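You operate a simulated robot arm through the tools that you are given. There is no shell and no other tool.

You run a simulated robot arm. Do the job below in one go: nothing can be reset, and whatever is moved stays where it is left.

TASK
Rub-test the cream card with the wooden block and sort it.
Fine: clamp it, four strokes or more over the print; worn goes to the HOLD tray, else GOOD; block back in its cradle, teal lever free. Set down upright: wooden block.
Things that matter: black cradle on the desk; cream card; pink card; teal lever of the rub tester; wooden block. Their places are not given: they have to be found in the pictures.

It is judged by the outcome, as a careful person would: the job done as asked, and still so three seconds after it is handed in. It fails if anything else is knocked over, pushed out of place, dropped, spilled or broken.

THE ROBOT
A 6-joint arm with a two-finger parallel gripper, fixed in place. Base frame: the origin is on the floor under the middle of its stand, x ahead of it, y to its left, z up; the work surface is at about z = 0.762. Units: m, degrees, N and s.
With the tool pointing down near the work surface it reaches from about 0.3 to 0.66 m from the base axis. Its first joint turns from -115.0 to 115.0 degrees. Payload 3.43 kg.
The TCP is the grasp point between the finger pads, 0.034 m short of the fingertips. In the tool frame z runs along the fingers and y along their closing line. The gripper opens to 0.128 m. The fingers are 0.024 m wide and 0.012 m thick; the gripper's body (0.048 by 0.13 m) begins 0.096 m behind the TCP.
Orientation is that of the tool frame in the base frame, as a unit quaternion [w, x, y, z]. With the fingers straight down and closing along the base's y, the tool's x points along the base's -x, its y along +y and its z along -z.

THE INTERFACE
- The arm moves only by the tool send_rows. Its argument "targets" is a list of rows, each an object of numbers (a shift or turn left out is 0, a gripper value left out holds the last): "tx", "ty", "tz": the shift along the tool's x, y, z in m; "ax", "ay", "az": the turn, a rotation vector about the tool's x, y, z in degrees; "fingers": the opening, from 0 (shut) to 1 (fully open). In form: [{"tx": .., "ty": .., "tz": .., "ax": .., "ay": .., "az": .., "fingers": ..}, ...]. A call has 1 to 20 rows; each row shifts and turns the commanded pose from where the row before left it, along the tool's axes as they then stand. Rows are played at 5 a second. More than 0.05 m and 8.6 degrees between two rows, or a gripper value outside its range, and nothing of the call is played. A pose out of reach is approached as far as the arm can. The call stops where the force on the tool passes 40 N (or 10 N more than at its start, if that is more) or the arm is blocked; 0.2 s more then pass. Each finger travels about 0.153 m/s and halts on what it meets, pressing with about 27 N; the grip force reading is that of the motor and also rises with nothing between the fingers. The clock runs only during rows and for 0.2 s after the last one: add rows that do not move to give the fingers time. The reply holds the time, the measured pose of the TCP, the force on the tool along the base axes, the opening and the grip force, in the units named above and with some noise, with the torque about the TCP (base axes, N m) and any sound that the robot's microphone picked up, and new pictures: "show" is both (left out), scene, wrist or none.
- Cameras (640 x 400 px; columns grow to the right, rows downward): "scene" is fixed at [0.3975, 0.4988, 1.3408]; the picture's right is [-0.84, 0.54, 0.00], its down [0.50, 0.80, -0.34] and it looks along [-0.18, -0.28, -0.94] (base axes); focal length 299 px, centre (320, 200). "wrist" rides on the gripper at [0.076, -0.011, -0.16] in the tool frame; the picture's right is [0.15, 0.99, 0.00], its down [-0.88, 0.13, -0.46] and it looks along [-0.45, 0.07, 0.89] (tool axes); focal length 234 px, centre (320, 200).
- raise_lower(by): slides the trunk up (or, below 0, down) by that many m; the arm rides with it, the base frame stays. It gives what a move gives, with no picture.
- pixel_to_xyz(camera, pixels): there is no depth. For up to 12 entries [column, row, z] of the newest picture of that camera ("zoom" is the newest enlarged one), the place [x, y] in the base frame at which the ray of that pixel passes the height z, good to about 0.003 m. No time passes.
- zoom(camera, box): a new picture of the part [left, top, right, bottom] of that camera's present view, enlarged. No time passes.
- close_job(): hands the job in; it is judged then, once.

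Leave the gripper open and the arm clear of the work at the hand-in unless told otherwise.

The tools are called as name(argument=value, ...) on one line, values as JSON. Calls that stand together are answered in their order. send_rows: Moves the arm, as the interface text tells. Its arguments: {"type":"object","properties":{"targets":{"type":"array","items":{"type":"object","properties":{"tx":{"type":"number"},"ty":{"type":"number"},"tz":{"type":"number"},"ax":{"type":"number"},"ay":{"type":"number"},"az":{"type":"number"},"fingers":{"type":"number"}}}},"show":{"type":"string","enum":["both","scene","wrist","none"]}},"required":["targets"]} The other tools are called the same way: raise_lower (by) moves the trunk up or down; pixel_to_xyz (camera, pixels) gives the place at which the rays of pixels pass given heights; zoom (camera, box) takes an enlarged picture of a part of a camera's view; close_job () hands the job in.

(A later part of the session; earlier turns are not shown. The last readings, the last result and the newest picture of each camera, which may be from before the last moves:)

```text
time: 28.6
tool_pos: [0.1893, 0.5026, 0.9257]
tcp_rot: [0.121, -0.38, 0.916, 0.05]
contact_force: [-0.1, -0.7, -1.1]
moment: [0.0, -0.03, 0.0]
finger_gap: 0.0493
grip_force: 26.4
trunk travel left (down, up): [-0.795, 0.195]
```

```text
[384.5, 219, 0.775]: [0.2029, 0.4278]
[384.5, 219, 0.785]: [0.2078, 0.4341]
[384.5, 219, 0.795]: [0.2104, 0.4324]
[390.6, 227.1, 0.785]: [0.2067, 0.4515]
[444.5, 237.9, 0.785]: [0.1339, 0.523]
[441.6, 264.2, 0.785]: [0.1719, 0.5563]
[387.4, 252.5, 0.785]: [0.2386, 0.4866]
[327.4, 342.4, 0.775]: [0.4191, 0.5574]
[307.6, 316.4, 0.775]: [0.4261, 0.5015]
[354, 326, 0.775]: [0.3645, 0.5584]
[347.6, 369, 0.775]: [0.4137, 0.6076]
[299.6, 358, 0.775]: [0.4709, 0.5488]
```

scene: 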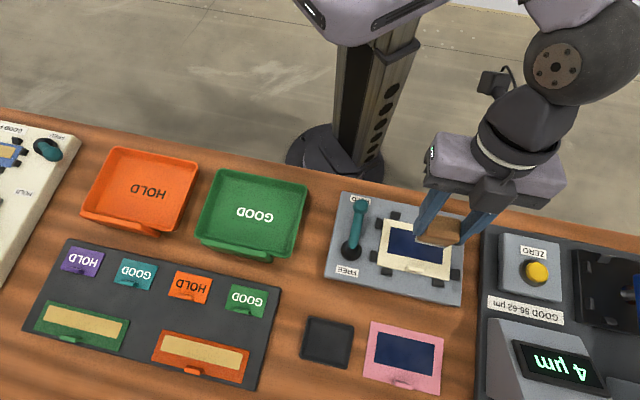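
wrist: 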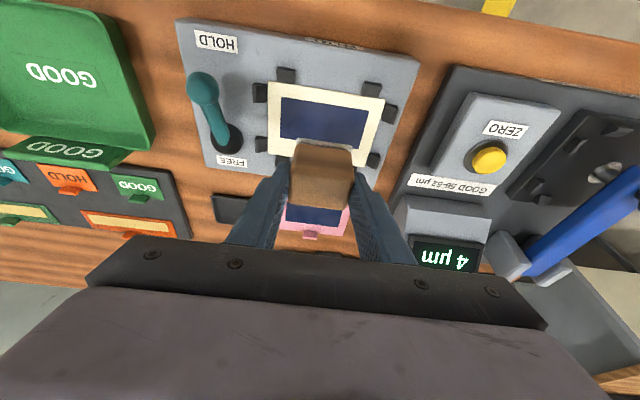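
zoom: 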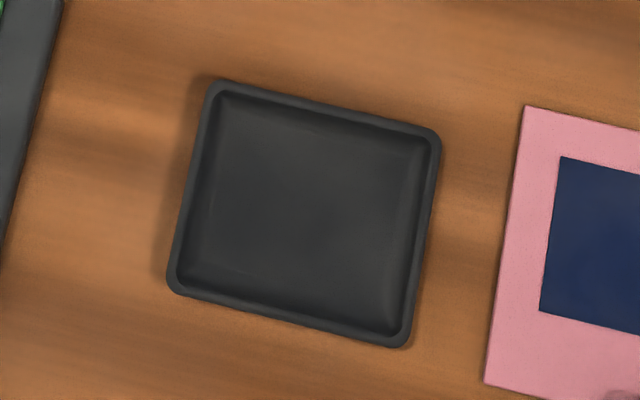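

Combining both views puts the card's surface near z 0.797 and the print centre near (0.192, 0.5055). Contact should come at a TCP z of about 0.85. I'll descend to about 0.864 over the print centre first.

send_rows(targets=[{"tx": 0.004, "tz": 0.0202}, {"tx": 0.004, "tz": 0.0202}, {"tx": 0.004, "tz": 0.0202}, {}], show="both")

```text
time: 29.6
tool_pos: [0.1905, 0.5052, 0.8649]
tcp_rot: [0.12, -0.38, 0.916, 0.05]
contact_force: [-0.3, 0.4, -0.3]
moment: [0.01, 0.0, 0.02]
finger_gap: 0.0491
grip_force: 26.8
trunk travel left (down, up): [-0.795, 0.195]
```

scene: 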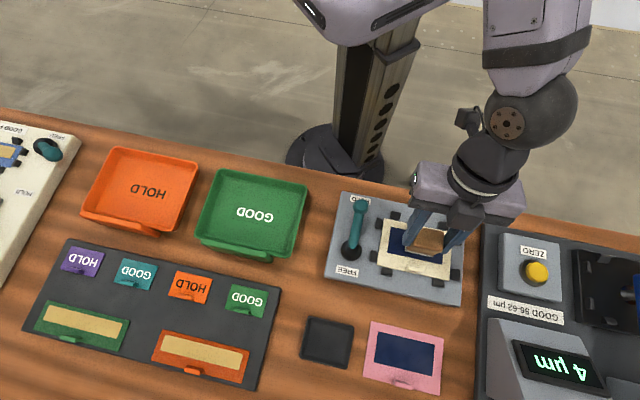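
wrist: 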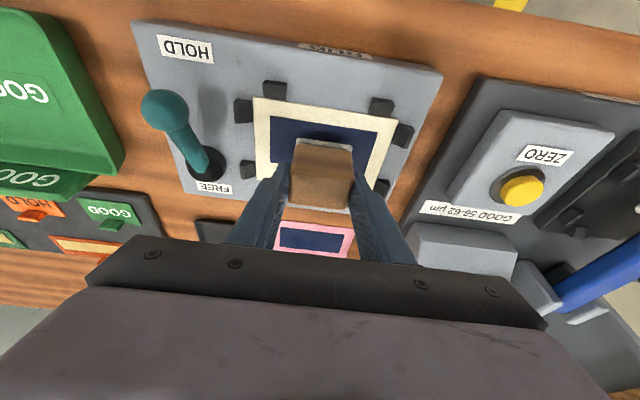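

zoom(camera="wrist", box=[230, 70, 420, 220])

zoom(camera="scene", box=[350, 190, 480, 310])

```text
2.67 times, centred on (325, 145) of wrist
```

zoom: 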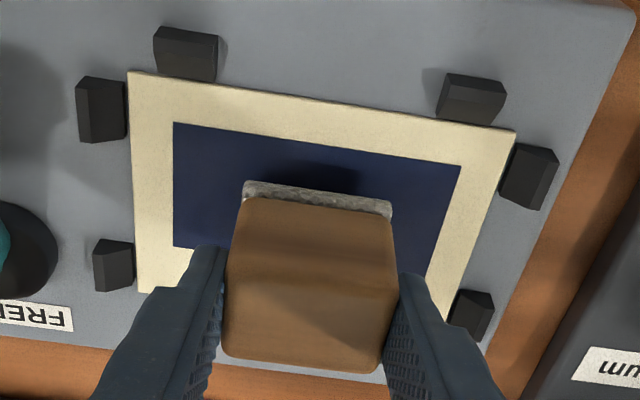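

```text
3.33 times, centred on (415, 250) of scene
```

zoom: 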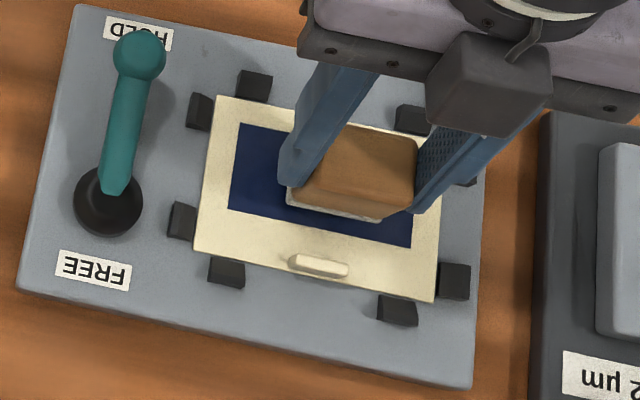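

I'll check the block's centring on the print using the zoomed coordinates.

zoom(camera="wrist", box=[230, 70, 420, 220])

pixel_to_xyz(camera="zoom", pixels=[[175, 122, 0.797], [462, 165, 0.797], [173, 246, 0.797], [426, 300, 0.797], [130, 72, 0.797], [516, 131, 0.797], [139, 292, 0.797], [243, 182, 0.811], [392, 205, 0.811], [243, 182, 0.806], [392, 205, 0.806]])

zoom(camera="scene", box=[350, 190, 480, 310])

pixel_to_xyz(camera="zoom", pixels=[[239, 124, 0.797], [230, 210, 0.797], [412, 247, 0.797], [217, 97, 0.797], [194, 248, 0.797], [435, 301, 0.797], [288, 200, 0.811], [383, 221, 0.811], [320, 262, 0.8], [320, 262, 0.81]])

```text
2.67 times, centred on (325, 145) of wrist
```

zoom: 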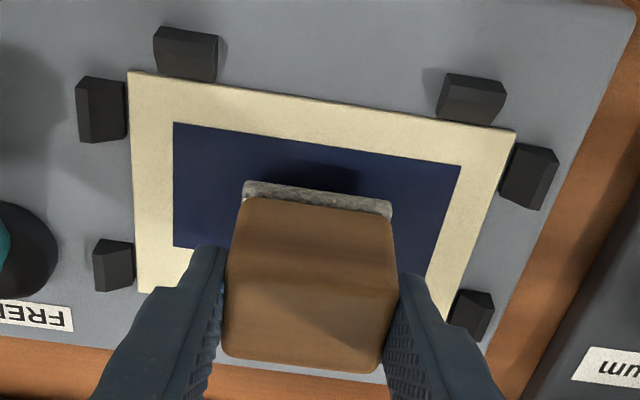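

```text
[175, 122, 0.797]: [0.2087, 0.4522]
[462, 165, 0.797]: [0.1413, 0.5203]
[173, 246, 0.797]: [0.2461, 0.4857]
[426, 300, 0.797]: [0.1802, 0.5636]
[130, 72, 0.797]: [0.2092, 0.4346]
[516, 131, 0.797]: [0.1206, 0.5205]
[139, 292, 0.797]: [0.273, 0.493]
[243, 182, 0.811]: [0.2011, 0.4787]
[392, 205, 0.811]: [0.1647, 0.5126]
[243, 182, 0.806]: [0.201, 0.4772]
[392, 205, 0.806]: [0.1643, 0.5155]
```

```text
3.33 times, centred on (415, 250) of scene
```

zoom: 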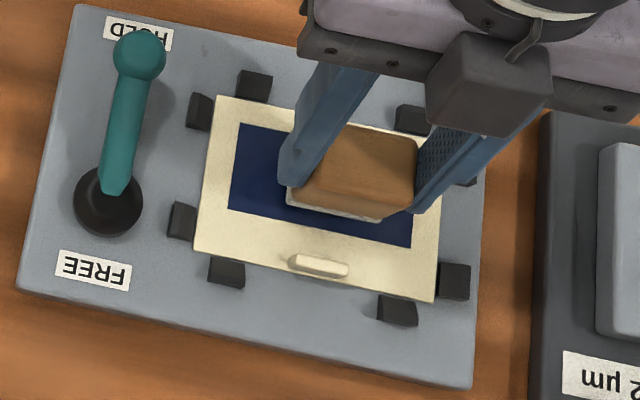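

```text
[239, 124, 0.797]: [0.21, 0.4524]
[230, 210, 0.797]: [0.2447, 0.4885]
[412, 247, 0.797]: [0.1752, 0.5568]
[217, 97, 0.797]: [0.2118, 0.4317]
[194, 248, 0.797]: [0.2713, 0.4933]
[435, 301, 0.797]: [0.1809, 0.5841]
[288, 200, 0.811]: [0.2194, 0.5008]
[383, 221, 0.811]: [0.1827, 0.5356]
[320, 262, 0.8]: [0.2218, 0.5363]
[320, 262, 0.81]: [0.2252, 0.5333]
```

The block is centred on the print to within about 2 mm in both views, and the card surface at z 0.797 is consistent. I'll start the guarded descent.

send_rows(targets=[{"tx": 0.0005, "tz": 0.00193}, {"tx": 0.0005, "tz": 0.00193}, {"tx": 0.0005, "tz": 0.00193}, {"tx": 0.0005, "tz": 0.00193}, {"tx": 0.0005, "tz": 0.00193}, {}], show="none")

send_rows(targets=[{"tx": 0.00026, "tz": 0.00097}, {}], show="none")

send_rows(targets=[{"tx": 0.00026, "tz": 0.00097}, {}], show="none")

```text
time: 31.1
tool_pos: [0.1916, 0.5056, 0.8546]
tcp_rot: [0.12, -0.379, 0.916, 0.05]
contact_force: [0.1, -0.2, -0.5]
moment: [0.0, -0.03, -0.01]
finger_gap: 0.0492
grip_force: 26.4
trunk travel left (down, up): [-0.795, 0.195]
```

```text
time: 31.6
tool_pos: [0.1915, 0.5054, 0.8537]
tcp_rot: [0.12, -0.381, 0.915, 0.051]
contact_force: [0.1, 0.6, -0.8]
moment: [0.0, -0.03, 0.0]
finger_gap: 0.0491
grip_force: 27.0
trunk travel left (down, up): [-0.795, 0.195]
```

```text
time: 32.2
tool_pos: [0.1912, 0.5057, 0.8526]
tcp_rot: [0.121, -0.379, 0.916, 0.05]
contact_force: [0.3, -0.3, -0.5]
moment: [0.02, -0.02, 0.01]
finger_gap: 0.0492
grip_force: 26.4
trunk travel left (down, up): [-0.795, 0.195]
```

No contact yet at TCP z 0.8526. I'll continue in 1 mm steps.

send_rows(targets=[{"tx": 0.00026, "tz": 0.00097}, {}], show="none")

send_rows(targets=[{"tx": 0.00026, "tz": 0.00097}, {}], show="none")

send_rows(targets=[{"tx": 0.00026, "tz": 0.00097}, {}], show="none")

```text
time: 32.9
tool_pos: [0.1913, 0.5053, 0.8507]
tcp_rot: [0.121, -0.38, 0.916, 0.05]
contact_force: [-0.1, 0.6, -0.8]
moment: [0.02, 0.01, 0.01]
finger_gap: 0.0493
grip_force: 27.1
trunk travel left (down, up): [-0.795, 0.195]
```

```text
time: 33.5
tool_pos: [0.1905, 0.5049, 0.8503]
tcp_rot: [0.12, -0.38, 0.916, 0.05]
contact_force: [-0.4, 1.2, -0.9]
moment: [0.02, -0.01, -0.02]
finger_gap: 0.0494
grip_force: 27.4
trunk travel left (down, up): [-0.795, 0.195]
```

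```text
time: 34.0
tool_pos: [0.1914, 0.5046, 0.8494]
tcp_rot: [0.12, -0.379, 0.916, 0.05]
contact_force: [0.2, -1.0, -1.6]
moment: [-0.02, -0.02, 0.02]
finger_gap: 0.0491
grip_force: 26.5
trunk travel left (down, up): [-0.795, 0.195]
```

Still at noise level at 0.8494. I'll continue 1 mm at a time.

send_rows(targets=[{"tx": 0.00026, "tz": 0.00097}, {}], show="none")

send_rows(targets=[{"tx": 0.00026, "tz": 0.00097}, {}], show="wrist")

```text
time: 34.6
tool_pos: [0.1914, 0.5045, 0.8487]
tcp_rot: [0.121, -0.379, 0.916, 0.05]
contact_force: [-0.1, -0.4, 1.1]
moment: [-0.02, 0.0, -0.01]
finger_gap: 0.0489
grip_force: 27.2
trunk travel left (down, up): [-0.795, 0.195]
```

```text
time: 35.2
tool_pos: [0.1908, 0.505, 0.8492]
tcp_rot: [0.121, -0.379, 0.916, 0.052]
contact_force: [0.3, -0.6, 8.4]
moment: [-0.08, -0.01, 0.0]
finger_gap: 0.0492
grip_force: 27.6
trunk travel left (down, up): [-0.795, 0.195]
```

wrist: 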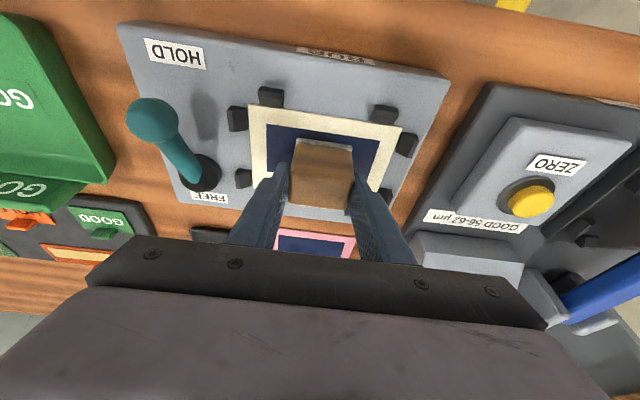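

Contact is made at about 8 N. I'll start with a careful half stroke along the print to +25 mm, watching the forces.

send_rows(targets=[{"ty": 0.008}, {"ty": 0.008}, {"ty": 0.009}], show="wrist")

```text
time: 36.0
tool_pos: [0.1726, 0.5217, 0.8479]
tcp_rot: [0.121, -0.379, 0.916, 0.051]
contact_force: [3.5, -3.0, 13.6]
moment: [-0.17, -0.21, -0.04]
finger_gap: 0.0488
grip_force: 26.6
trunk travel left (down, up): [-0.795, 0.195]
```

wrist: 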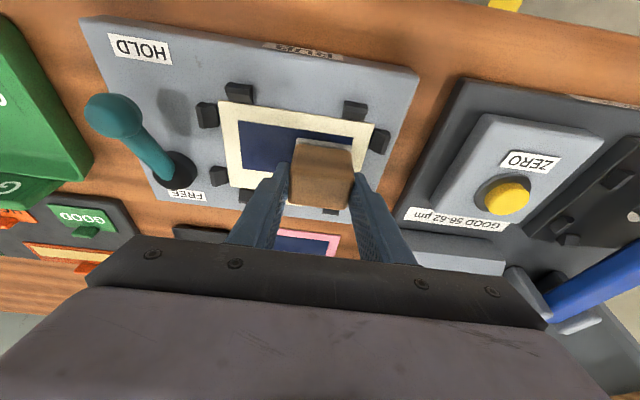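

The half stroke is at +25 mm with 13.6 N normal force and about 4.6 N friction, and the card is holding still. I'll ease up 0.6 mm and make the first full stroke back.

send_rows(targets=[{"tx": -0.00016, "tz": -0.0006}, {"ty": -0.01}, {"ty": -0.01}, {"ty": -0.01}, {"ty": -0.01}, {"ty": -0.01}], show="wrist")

```text
time: 37.5
tool_pos: [0.2092, 0.4859, 0.8471]
tcp_rot: [0.121, -0.38, 0.916, 0.05]
contact_force: [-1.0, 1.3, 8.0]
moment: [0.14, 0.11, -0.02]
finger_gap: 0.0492
grip_force: 27.0
trunk travel left (down, up): [-0.795, 0.195]
```

wrist: 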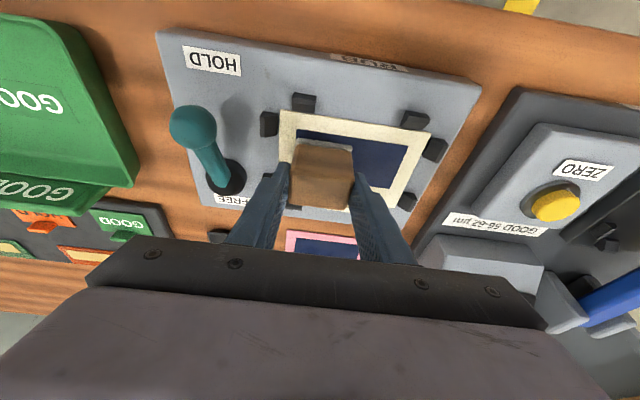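

That full stroke ended at about 8 N. Now four more full strokes, alternating direction, at the same depth.

send_rows(targets=[{"ty": 0.01}, {"ty": 0.01}, {"ty": 0.01}, {"ty": 0.01}, {"ty": 0.01}, {"ty": -0.01}, {"ty": -0.01}, {"ty": -0.01}, {"ty": -0.01}, {"ty": -0.01}, {"ty": 0.01}, {"ty": 0.01}, {"ty": 0.01}, {"ty": 0.01}, {"ty": 0.01}, {"ty": -0.01}, {"ty": -0.01}, {"ty": -0.01}, {"ty": -0.01}, {"ty": -0.01}], show="both")

```text
time: 41.6
tool_pos: [0.2089, 0.487, 0.8471]
tcp_rot: [0.12, -0.38, 0.916, 0.05]
contact_force: [-0.9, 1.4, 6.4]
moment: [0.13, 0.04, -0.02]
finger_gap: 0.0489
grip_force: 26.7
trunk travel left (down, up): [-0.795, 0.195]
```

scene: 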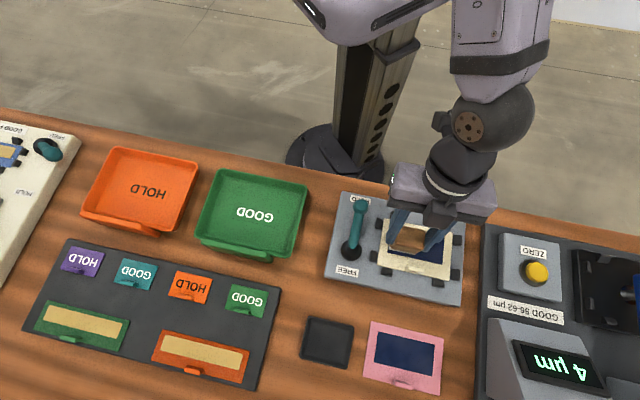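
wrist: 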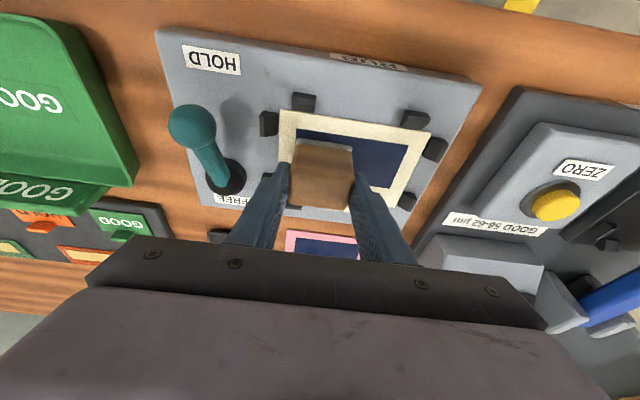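

Five full strokes are done with steady contact at about 6–8 N. I'll check the exposed print for wear.

zoom(camera="wrist", box=[270, 90, 440, 220])

zoom(camera="scene", box=[370, 205, 470, 295])

```text
3.08 times, centred on (355, 155) of wrist
```

zoom: 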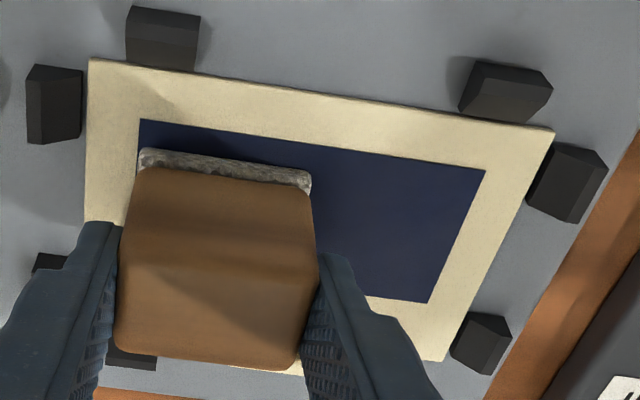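

```text
4.44 times, centred on (420, 250) of scene
```

zoom: 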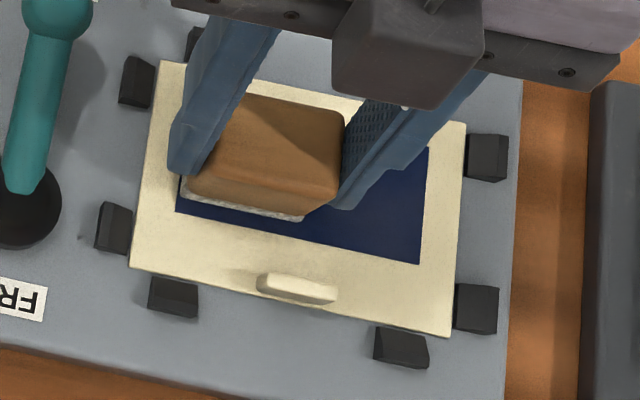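

The exposed part of the print looks evenly navy so far. "Four or more" is the requirement, so I'll add four slightly firmer full strokes to make sure of the test before judging wear.

send_rows(targets=[{"tx": 8e-05, "tz": 0.0003}, {"ty": 0.0125}, {"ty": 0.0125}, {"ty": 0.0125}, {"ty": 0.0125}, {"ty": -0.0125}, {"ty": -0.0125}, {"ty": -0.0125}, {"ty": -0.0125}, {"ty": 0.0125}, {"ty": 0.0125}, {"ty": 0.0125}, {"ty": 0.0125}, {"ty": -0.0125}, {"ty": -0.0125}, {"ty": -0.0125}, {"ty": -0.0125}], show="none")

```text
time: 45.2
tool_pos: [0.2074, 0.4877, 0.8477]
tcp_rot: [0.121, -0.38, 0.916, 0.05]
contact_force: [-1.6, 2.5, 9.0]
moment: [0.15, 0.08, -0.01]
finger_gap: 0.0493
grip_force: 27.2
trunk travel left (down, up): [-0.795, 0.195]
```

All strokes are completed at about 9 N. I'll lift straight up and away so the whole print can be seen.

send_rows(targets=[{"tx": -0.0013, "tz": -0.0048}, {"tx": -0.0052, "tz": -0.0193}, {"tx": -0.0052, "tz": -0.0193}, {"tx": -0.0052, "tz": -0.0193}, {"tx": -0.0052, "tz": -0.0193}, {}], show="both")

zoom(camera="wrist", box=[240, 50, 440, 180])

zoom(camera="scene", box=[360, 205, 470, 295])

```text
time: 46.6
tool_pos: [0.209, 0.487, 0.9317]
tcp_rot: [0.121, -0.379, 0.916, 0.05]
contact_force: [-0.3, -0.9, -1.2]
moment: [-0.04, 0.01, 0.02]
finger_gap: 0.049
grip_force: 27.1
trunk travel left (down, up): [-0.795, 0.195]
```

scene: 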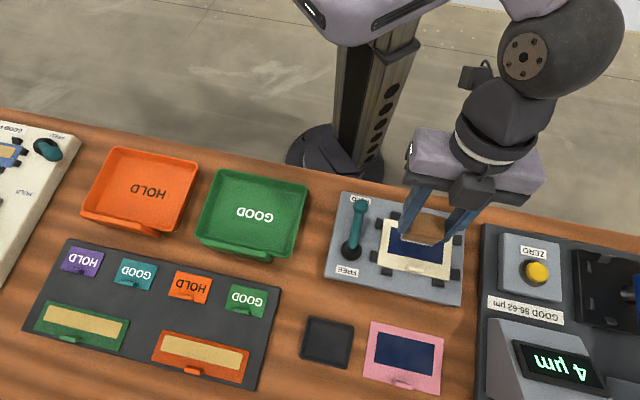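
wrist: 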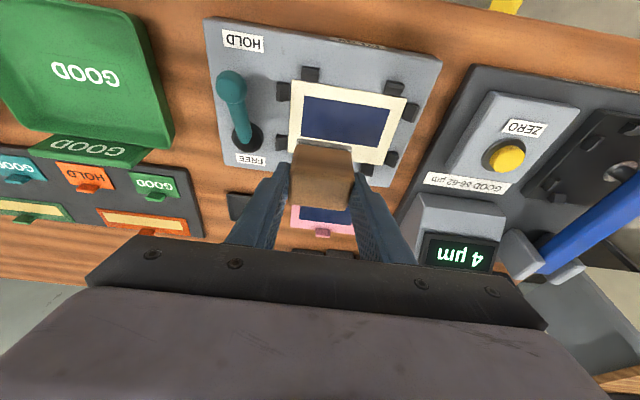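

```text
3.08 times, centred on (340, 115) of wrist
```

zoom: 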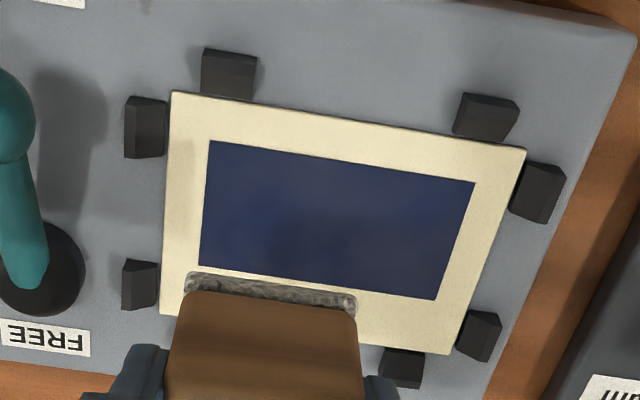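

```text
4.44 times, centred on (415, 250) of scene
```

zoom: 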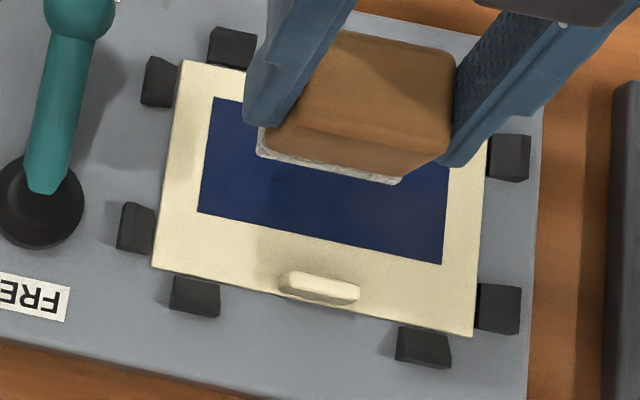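

The entire print is uniformly navy with no pale or scuffed area, so it looks unworn. I'll check again later with the block out of the way. Now I'll carry the block back to above the cradle.

send_rows(targets=[{"tx": -0.031, "ty": -0.0166, "tz": 0.0096}, {"tx": -0.031, "ty": -0.0166, "tz": 0.0096}, {"tx": -0.031, "ty": -0.0166, "tz": 0.0096}, {"tx": -0.031, "ty": -0.0166, "tz": 0.0096}, {"tx": -0.031, "ty": -0.0166, "tz": 0.0096}, {"tx": -0.031, "ty": -0.0166, "tz": 0.0096}, {}, {}], show="both")

```text
time: 48.5
tool_pos: [0.4174, 0.5555, 0.9247]
tcp_rot: [0.12, -0.38, 0.916, 0.05]
contact_force: [-0.7, 1.0, -0.5]
moment: [0.03, -0.01, -0.02]
finger_gap: 0.0492
grip_force: 27.1
trunk travel left (down, up): [-0.795, 0.195]
```

scene: 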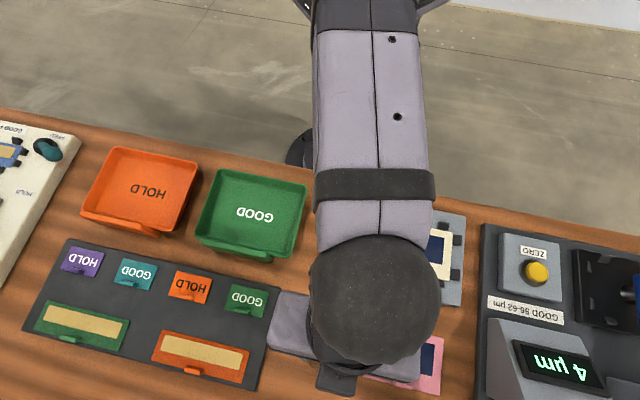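
wrist: 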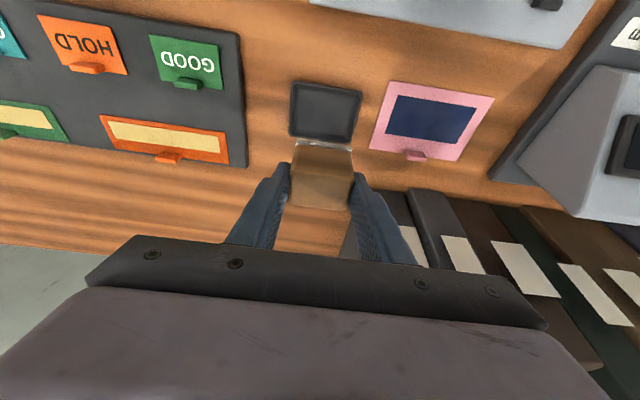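

The block is above the cradle at (0.4174, 0.5555). I'll descend to about z 0.837 first and check alignment with the cradle.

send_rows(targets=[{"tx": 0.00455, "tz": 0.017}, {"tx": 0.00455, "tz": 0.017}, {"tx": 0.00455, "tz": 0.017}, {"tx": 0.00455, "tz": 0.017}, {"tx": 0.00455, "tz": 0.017}, {}], show="wrist")

zoom(camera="wrist", box=[240, 90, 400, 220])

```text
time: 49.9
tool_pos: [0.4175, 0.5545, 0.8359]
tcp_rot: [0.12, -0.38, 0.916, 0.05]
contact_force: [-0.6, -0.5, -0.8]
moment: [0.0, -0.01, -0.01]
finger_gap: 0.0492
grip_force: 27.1
trunk travel left (down, up): [-0.795, 0.195]
```

wrist: 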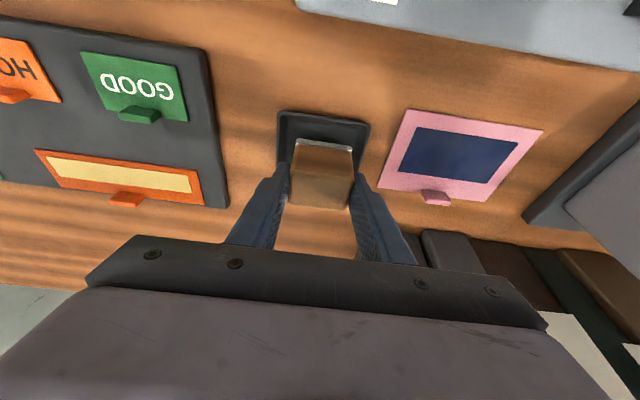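

```text
3.08 times, centred on (320, 155) of wrist
```

zoom: 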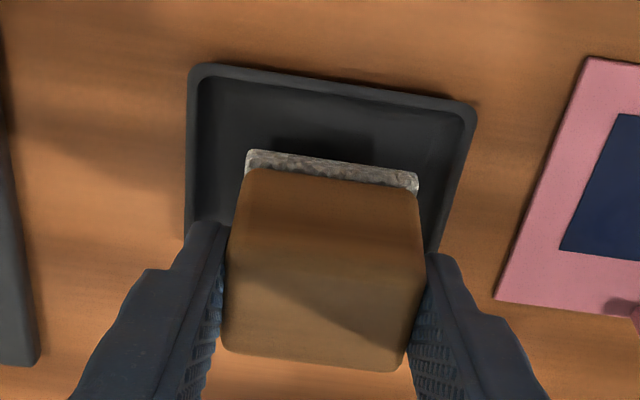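

The block is well centred over the cradle. I'll go down another 12 mm, then creep to contact.

send_rows(targets=[{"tx": 0.00052, "tz": 0.00193}, {"tx": 0.00052, "tz": 0.00193}, {"tx": 0.00052, "tz": 0.00193}, {"tx": 0.00052, "tz": 0.00193}, {"tx": 0.00052, "tz": 0.00193}, {"tx": 0.00052, "tz": 0.00193}, {}], show="none")

send_rows(targets=[{"tx": 0.00026, "tz": 0.00097}, {}], show="none")

send_rows(targets=[{"tx": 0.00026, "tz": 0.00097}, {}], show="none")

```text
time: 51.5
tool_pos: [0.4169, 0.5556, 0.825]
tcp_rot: [0.12, -0.379, 0.916, 0.05]
contact_force: [0.0, 0.0, -0.3]
moment: [0.0, 0.01, -0.01]
finger_gap: 0.0488
grip_force: 27.3
trunk travel left (down, up): [-0.795, 0.195]
```

```text
time: 52.0
tool_pos: [0.4175, 0.5544, 0.824]
tcp_rot: [0.12, -0.38, 0.916, 0.05]
contact_force: [-0.7, -0.8, -0.5]
moment: [-0.01, -0.02, -0.01]
finger_gap: 0.0489
grip_force: 27.0
trunk travel left (down, up): [-0.795, 0.195]
```

```text
time: 52.6
tool_pos: [0.4176, 0.5549, 0.8229]
tcp_rot: [0.12, -0.379, 0.916, 0.051]
contact_force: [-0.3, 0.7, -0.9]
moment: [-0.01, -0.01, -0.02]
finger_gap: 0.0489
grip_force: 26.9
trunk travel left (down, up): [-0.795, 0.195]
```

No contact yet at 0.8229. I expect it near 0.820, so I'll continue in 1 mm steps.

send_rows(targets=[{"tx": 0.00026, "tz": 0.00097}, {}], show="none")

send_rows(targets=[{"tx": 0.00026, "tz": 0.00097}, {}], show="none")

send_rows(targets=[{"tx": 0.00026, "tz": 0.00097}, {}], show="none")

```text
time: 53.2
tool_pos: [0.4177, 0.5544, 0.8223]
tcp_rot: [0.121, -0.379, 0.916, 0.05]
contact_force: [-0.2, 0.0, -0.3]
moment: [-0.01, 0.03, 0.0]
finger_gap: 0.0491
grip_force: 27.2
trunk travel left (down, up): [-0.795, 0.195]
```

```text
time: 53.9
tool_pos: [0.4162, 0.5547, 0.8207]
tcp_rot: [0.121, -0.379, 0.916, 0.05]
contact_force: [0.1, 0.1, -0.4]
moment: [0.03, 0.0, 0.01]
finger_gap: 0.0491
grip_force: 27.0
trunk travel left (down, up): [-0.795, 0.195]
```

```text
time: 54.5
tool_pos: [0.4164, 0.5542, 0.8191]
tcp_rot: [0.121, -0.38, 0.916, 0.051]
contact_force: [0.1, -0.1, -0.3]
moment: [0.01, 0.01, -0.02]
finger_gap: 0.0492
grip_force: 27.2
trunk travel left (down, up): [-0.795, 0.195]
```

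Still no contact at 0.8191. The block may have shifted a millimetre or so in the grip while rubbing. I'll creep further in 0.7 mm steps.

send_rows(targets=[{"tx": 0.00018, "tz": 0.00068}, {}], show="none")

send_rows(targets=[{"tx": 0.00018, "tz": 0.00068}, {}], show="wrist")

zoom(camera="wrist", box=[240, 90, 400, 220])

```text
time: 55.0
tool_pos: [0.4178, 0.5535, 0.8199]
tcp_rot: [0.12, -0.379, 0.916, 0.051]
contact_force: [0.9, 0.0, 4.1]
moment: [-0.06, -0.03, -0.01]
finger_gap: 0.0489
grip_force: 26.9
trunk travel left (down, up): [-0.795, 0.195]
```

```text
time: 55.6
tool_pos: [0.4162, 0.5546, 0.8191]
tcp_rot: [0.121, -0.379, 0.916, 0.05]
contact_force: [0.6, -0.2, 7.8]
moment: [-0.1, 0.04, 0.0]
finger_gap: 0.0493
grip_force: 27.0
trunk travel left (down, up): [-0.795, 0.195]
```

wrist: 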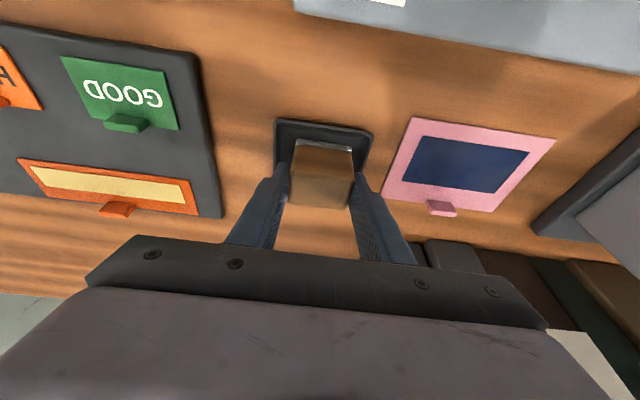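

```text
3.08 times, centred on (320, 155) of wrist
```

zoom: 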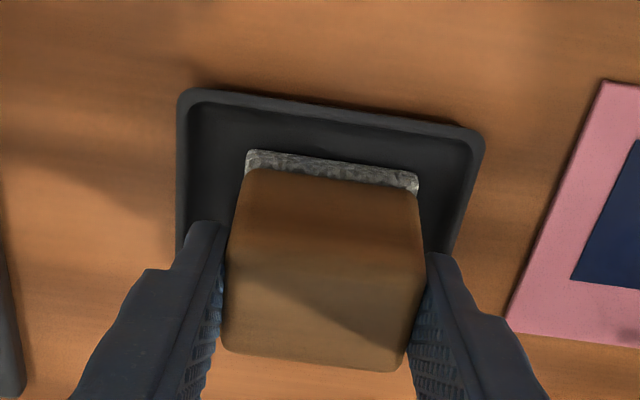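

The block is seated with about 8 N. I'll ease up 0.7 mm and open the fingers gently to 64 mm.

send_rows(targets=[{"tx": -0.00018, "tz": -0.0007}, {}, {"fingers": 0.42}, {"fingers": 0.46}, {"fingers": 0.5}, {}, {}], show="wrist")

zoom(camera="wrist", box=[240, 90, 400, 220])

```text
time: 57.2
tool_pos: [0.4178, 0.5554, 0.8194]
tcp_rot: [0.12, -0.38, 0.916, 0.051]
contact_force: [0.0, 0.0, 1.0]
moment: [-0.03, -0.04, 0.0]
finger_gap: 0.0641
grip_force: 0.0
trunk travel left (down, up): [-0.795, 0.195]
```

wrist: 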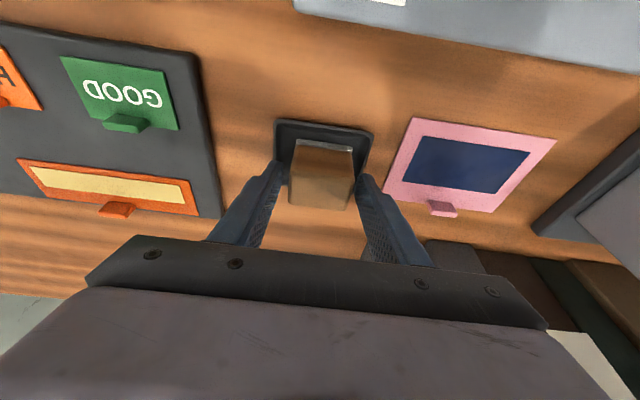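

```text
3.08 times, centred on (320, 155) of wrist
```

zoom: 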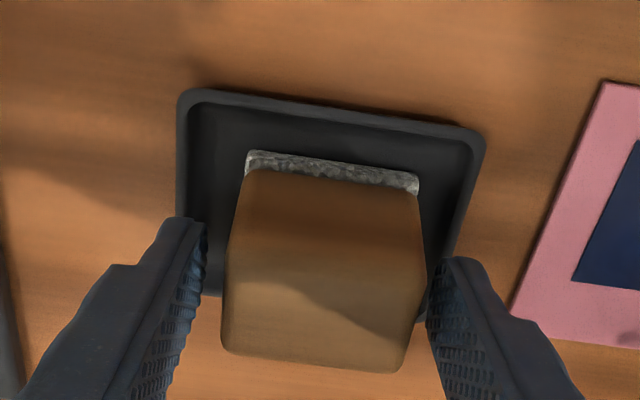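

The block is released, standing upright in the cradle. I'll lift straight up, retreat inward, then remove the tilt.

send_rows(targets=[{"tx": -0.0026, "tz": -0.0097}, {"tx": -0.0052, "tz": -0.0193}, {"tx": -0.0052, "tz": -0.0193}, {"tx": -0.0052, "tz": -0.0193}, {"tx": -0.0052, "tz": -0.0193}, {"tx": -0.0052, "tz": -0.0193}, {"tx": 0.0386, "tz": -0.0104}, {"tx": 0.0386, "tz": -0.0104}, {"tx": 0.0386, "tz": -0.0104}, {"tx": 0.0386, "tz": -0.0104}, {"ay": 7.5, "fingers": 0}, {"ay": 7.5, "fingers": 0}, {"fingers": 0}, {"fingers": 0}], show="both")

```text
time: 60.2
tool_pos: [0.3035, 0.4413, 0.9289]
tcp_rot: [-0.002, -0.383, 0.924, -0.001]
contact_force: [-0.1, -0.7, 0.1]
moment: [0.0, 0.04, -0.01]
finger_gap: 0.0
grip_force: 26.8
trunk travel left (down, up): [-0.795, 0.195]
```

scene: 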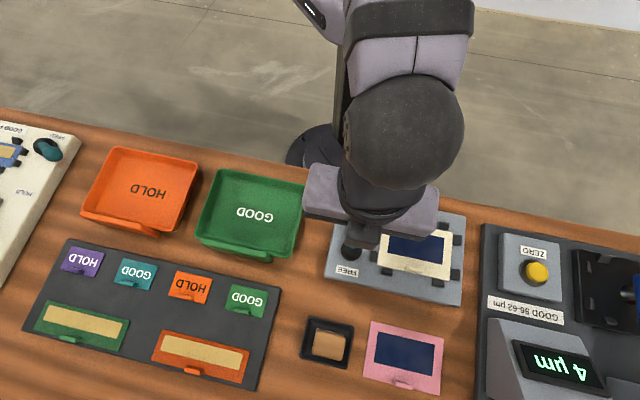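
wrist: 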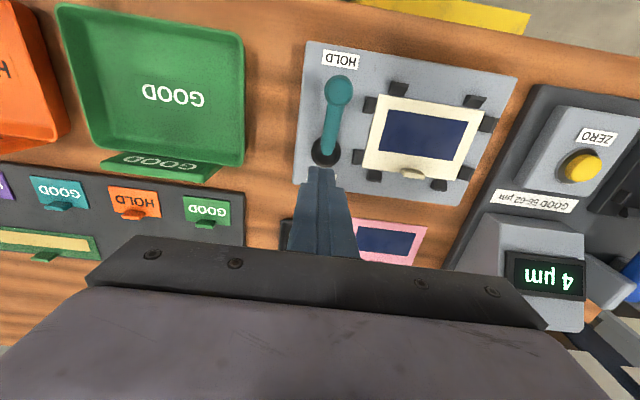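

The wrist view now shows the whole cream card at (425,137). I'll zoom to judge the print against the unrubbed pink one, check the block in its cradle, and look at the lever and posts.

zoom(camera="wrist", box=[350, 70, 510, 200])

zoom(camera="wrist", box=[290, 40, 420, 200])

zoom(camera="scene", box=[280, 300, 460, 400])

```text
3.08 times, centred on (430, 135) of wrist
```

zoom: 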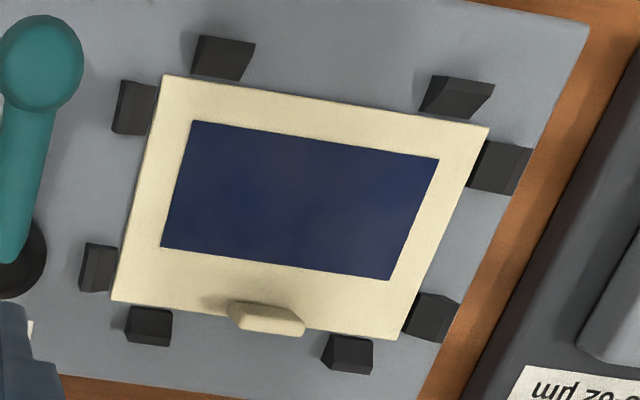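

```text
2.50 times, centred on (355, 120) of wrist
```

zoom: 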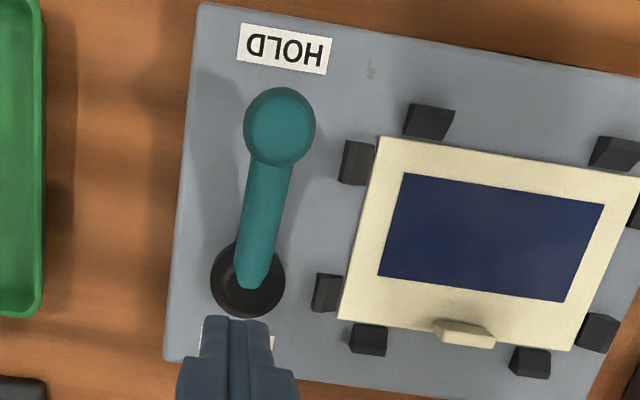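

```text
3.56 times, centred on (370, 350) of scene
```

zoom: 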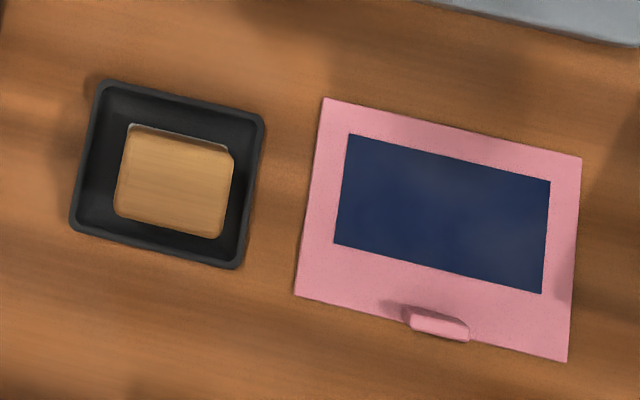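

The block stands properly in the cradle. I'll zoom right in on the cream print to rule out subtle wear, and do the same on the pink card's print for comparison.

zoom(camera="wrist", box=[375, 90, 475, 170])

zoom(camera="scene", box=[365, 330, 450, 390])

```text
5.00 times, centred on (425, 130) of wrist
```

zoom: 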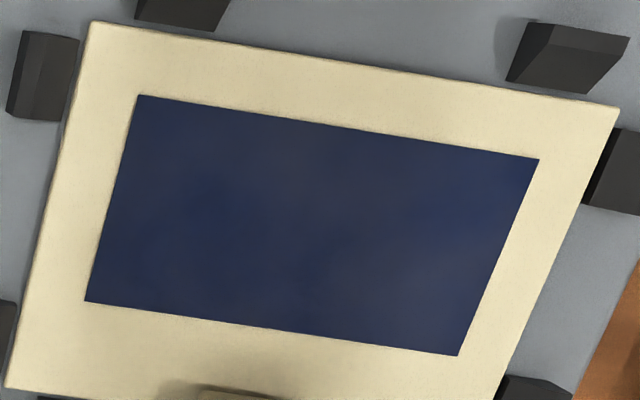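

```text
6.67 times, centred on (408, 360) of scene
```

zoom: 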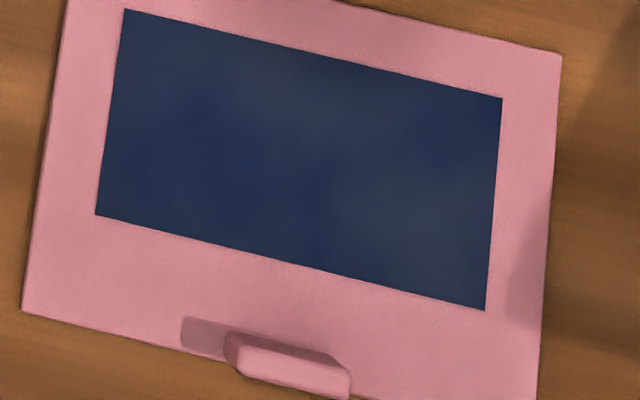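

Both prints show the same faint mottling, which is just rendering, and the cream print's edges and colour are intact after rubbing. It isn't worn, so it goes to GOOD. Next is freeing the lever. I'll locate the knob and the nearby posts precisely.

pixel_to_xyz(camera="wrist", pixels=[[339, 90.8, 0.84], [327, 152, 0.8], [371, 104.5, 0.8], [371, 104.5, 0.81], [398, 88, 0.8], [398, 88, 0.81], [411, 173.5, 0.8], [411, 173.5, 0.805]])

zoom(camera="wrist", box=[350, 70, 420, 120])

```text
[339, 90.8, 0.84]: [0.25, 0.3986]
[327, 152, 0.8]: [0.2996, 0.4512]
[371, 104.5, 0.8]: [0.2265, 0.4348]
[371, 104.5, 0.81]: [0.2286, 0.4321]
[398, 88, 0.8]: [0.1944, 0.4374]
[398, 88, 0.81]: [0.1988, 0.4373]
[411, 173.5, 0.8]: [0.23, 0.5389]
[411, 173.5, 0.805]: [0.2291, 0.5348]
```

```text
8.00 times, centred on (385, 95) of wrist
```

zoom: 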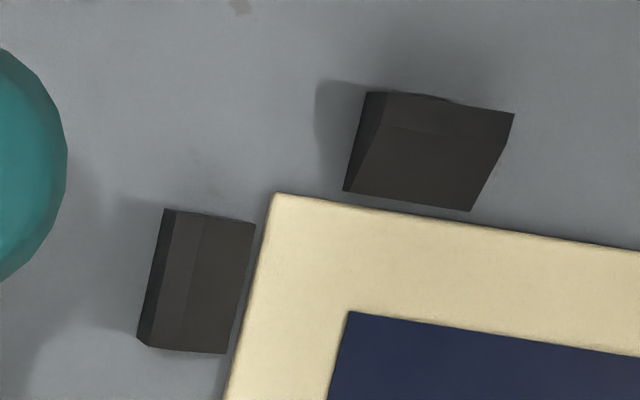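

The posts are about 1 cm tall, topping out near 0.81, and the knob is at (0.250, 0.399, 0.84). I'll yaw about +88°, move the closed fingers to the card side of the knob at (0.223, 0.424), and lower to TCP z 0.864. The tips will be at 0.83, above the posts.

send_rows(targets=[{"az": 7.97}, {"az": 7.97}, {"az": 7.97}, {"az": 7.97}, {"az": 7.97}, {"az": 7.97}, {"az": 7.97}, {"az": 7.97}, {"az": 7.97}, {"az": 7.97}, {"az": 7.97}, {"tx": 0.0237, "ty": -0.0338}, {"tx": 0.0237, "ty": -0.0338}, {}, {"tz": 0.0217}, {"tz": 0.0217}, {"tz": 0.0217}, {}], show="both")

```text
time: 64.0
tool_pos: [0.223, 0.4222, 0.8643]
tcp_rot: [0.001, 0.363, 0.932, 0.0]
contact_force: [0.2, -0.4, -0.1]
moment: [0.01, 0.01, -0.01]
finger_gap: 0.0
grip_force: 27.4
trunk travel left (down, up): [-0.795, 0.195]
```

scene: 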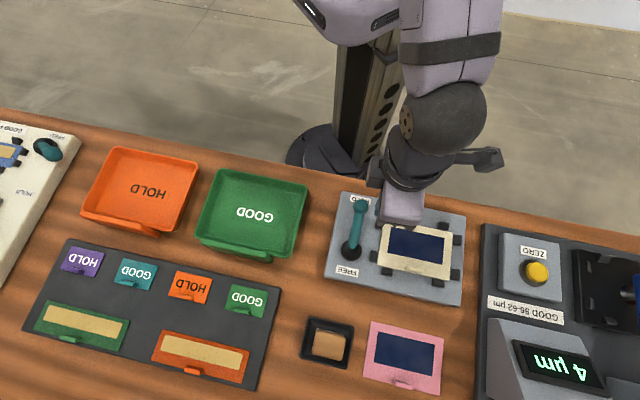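
wrist: 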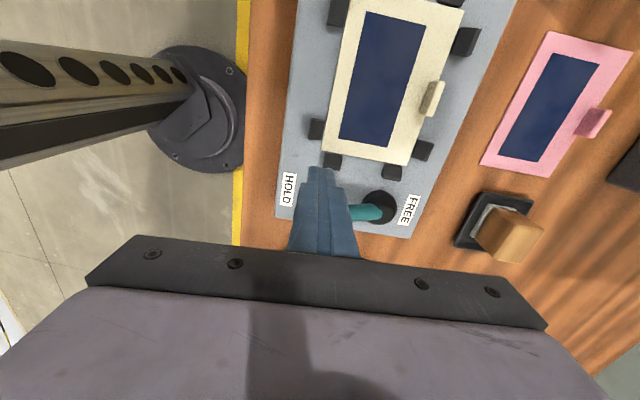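

The fingers are in place on the card side of the knob. I'll advance to contact and sweep back toward FREE, 24° at first.

send_rows(targets=[{"tx": -0.012}, {"tx": -0.0076, "ty": -0.0022, "az": -6}, {"tx": -0.0076, "ty": -0.0022, "az": -6}, {"tx": -0.0076, "ty": -0.0022, "az": -6}, {"tx": -0.0076, "ty": -0.0022, "az": -6}, {}], show="both")

```text
time: 65.5
tool_pos: [0.2523, 0.3915, 0.8638]
tcp_rot: [0.0, 0.16, 0.987, 0.001]
contact_force: [-0.1, 0.6, 0.1]
moment: [0.01, 0.02, 0.0]
finger_gap: 0.0
grip_force: 26.7
trunk travel left (down, up): [-0.795, 0.195]
```

scene: 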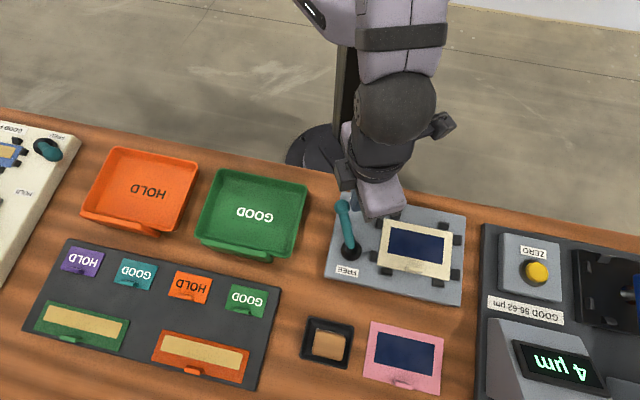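
wrist: 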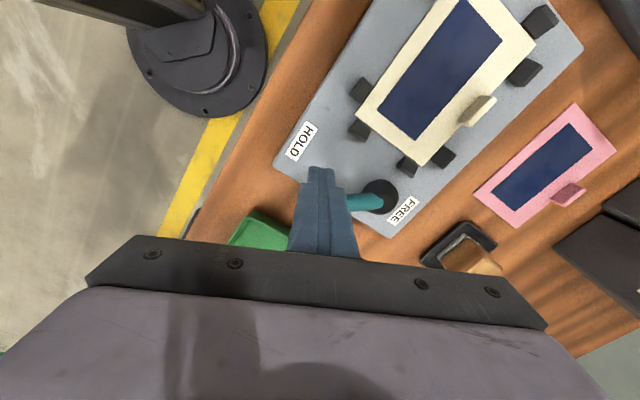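

The lever is turning back freely. I'll continue another 36°.

send_rows(targets=[{"tx": -0.0076, "ty": -0.0022, "az": -6}, {"tx": -0.0076, "ty": -0.0022, "az": -6}, {"tx": -0.0076, "ty": -0.0022, "az": -6}, {"tx": -0.0076, "ty": -0.0022, "az": -6}, {"tx": -0.0076, "ty": -0.0022, "az": -6}, {"tx": -0.0076, "ty": -0.0022, "az": -6}, {}], show="both")

```text
time: 67.0
tool_pos: [0.2962, 0.3759, 0.8636]
tcp_rot: [0.001, -0.152, 0.988, 0.0]
contact_force: [-1.1, -0.8, 0.5]
moment: [-0.01, 0.0, -0.03]
finger_gap: 0.0
grip_force: 26.5
trunk travel left (down, up): [-0.795, 0.195]
```

scene: 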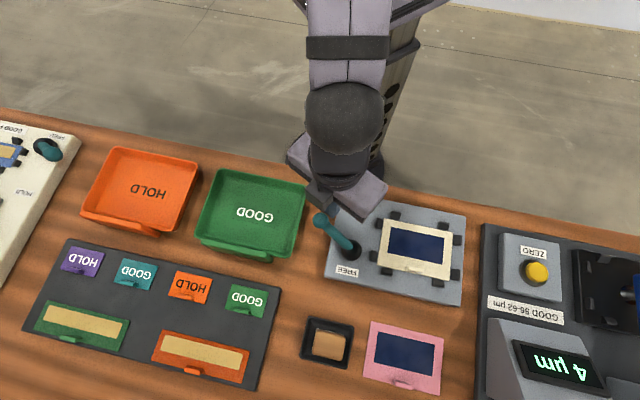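
wrist: 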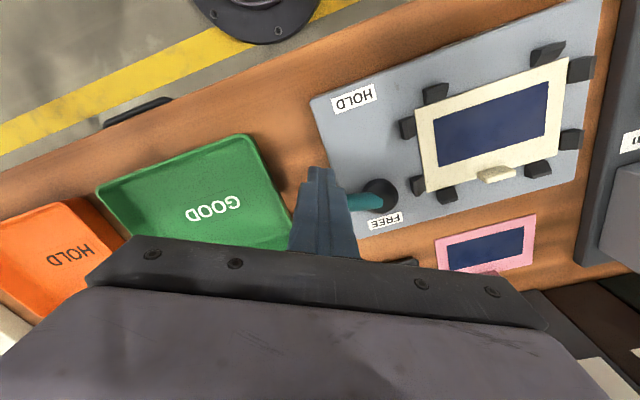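

The knob is nearly back at its original spot, (320,220) now against (318,224) at the start. I'll continue in 3° steps to the FREE stop.

send_rows(targets=[{"tx": -0.0038, "ty": -0.0011, "az": -3}, {"tx": -0.0038, "ty": -0.0011, "az": -3}, {"tx": -0.0038, "ty": -0.0011, "az": -3}, {}], show="scene")

```text
time: 68.0
tool_pos: [0.3057, 0.3749, 0.8643]
tcp_rot: [-0.001, -0.229, 0.973, -0.001]
contact_force: [-15.1, -2.0, 3.3]
moment: [0.02, 0.43, 0.02]
finger_gap: 0.0
grip_force: 27.0
trunk travel left (down, up): [-0.795, 0.195]
```

scene: 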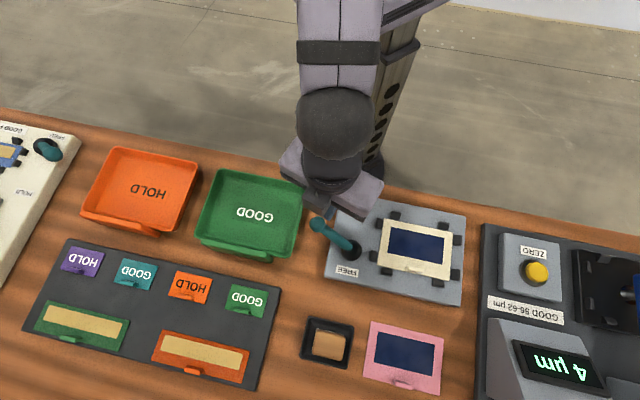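

Force rose to about 15 N, so the lever is at the FREE stop and matches its starting position. I'll back off, lift clear and confirm.

send_rows(targets=[{"tx": 0.012}, {"tx": 0.012}, {"tz": -0.03}, {"tz": -0.04}, {}], show="both")

zoom(camera="scene", box=[300, 180, 480, 310])

zoom(camera="scene", box=[180, 150, 330, 270])

```text
time: 69.2
tool_pos: [0.286, 0.3672, 0.9338]
tcp_rot: [0.0, -0.228, 0.974, 0.0]
contact_force: [-0.2, -0.4, 0.7]
moment: [-0.03, -0.01, -0.01]
finger_gap: 0.0001
grip_force: 26.8
trunk travel left (down, up): [-0.795, 0.195]
```

scene: 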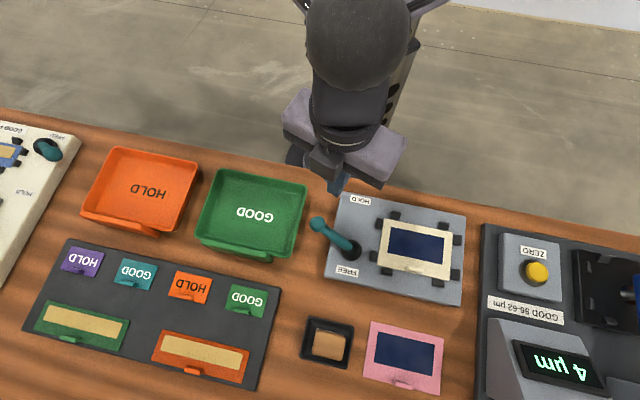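
wrist: 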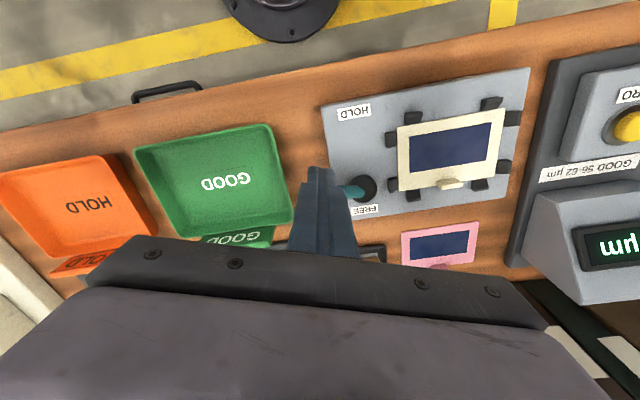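

```text
3.08 times, centred on (390, 245) of scene
```

zoom: 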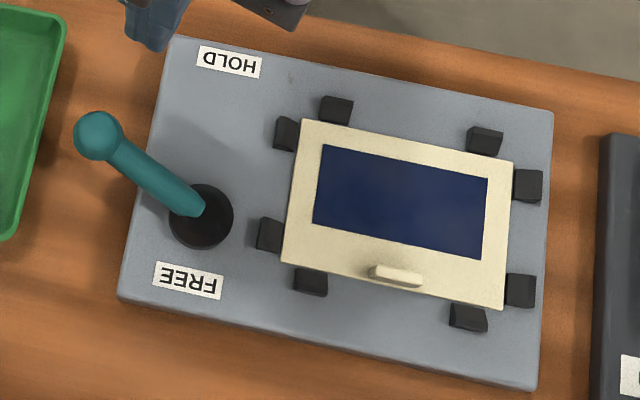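

```text
3.33 times, centred on (255, 210) of scene
```

zoom: 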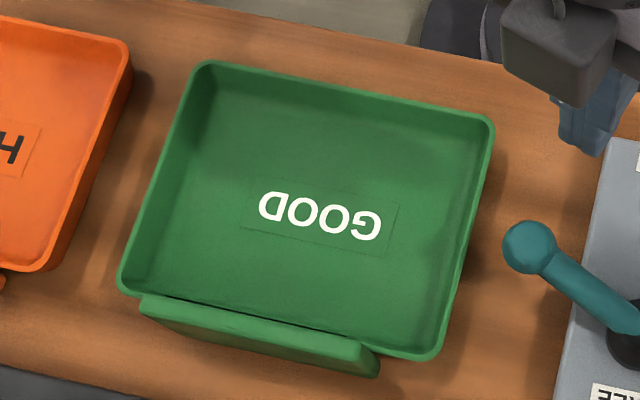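

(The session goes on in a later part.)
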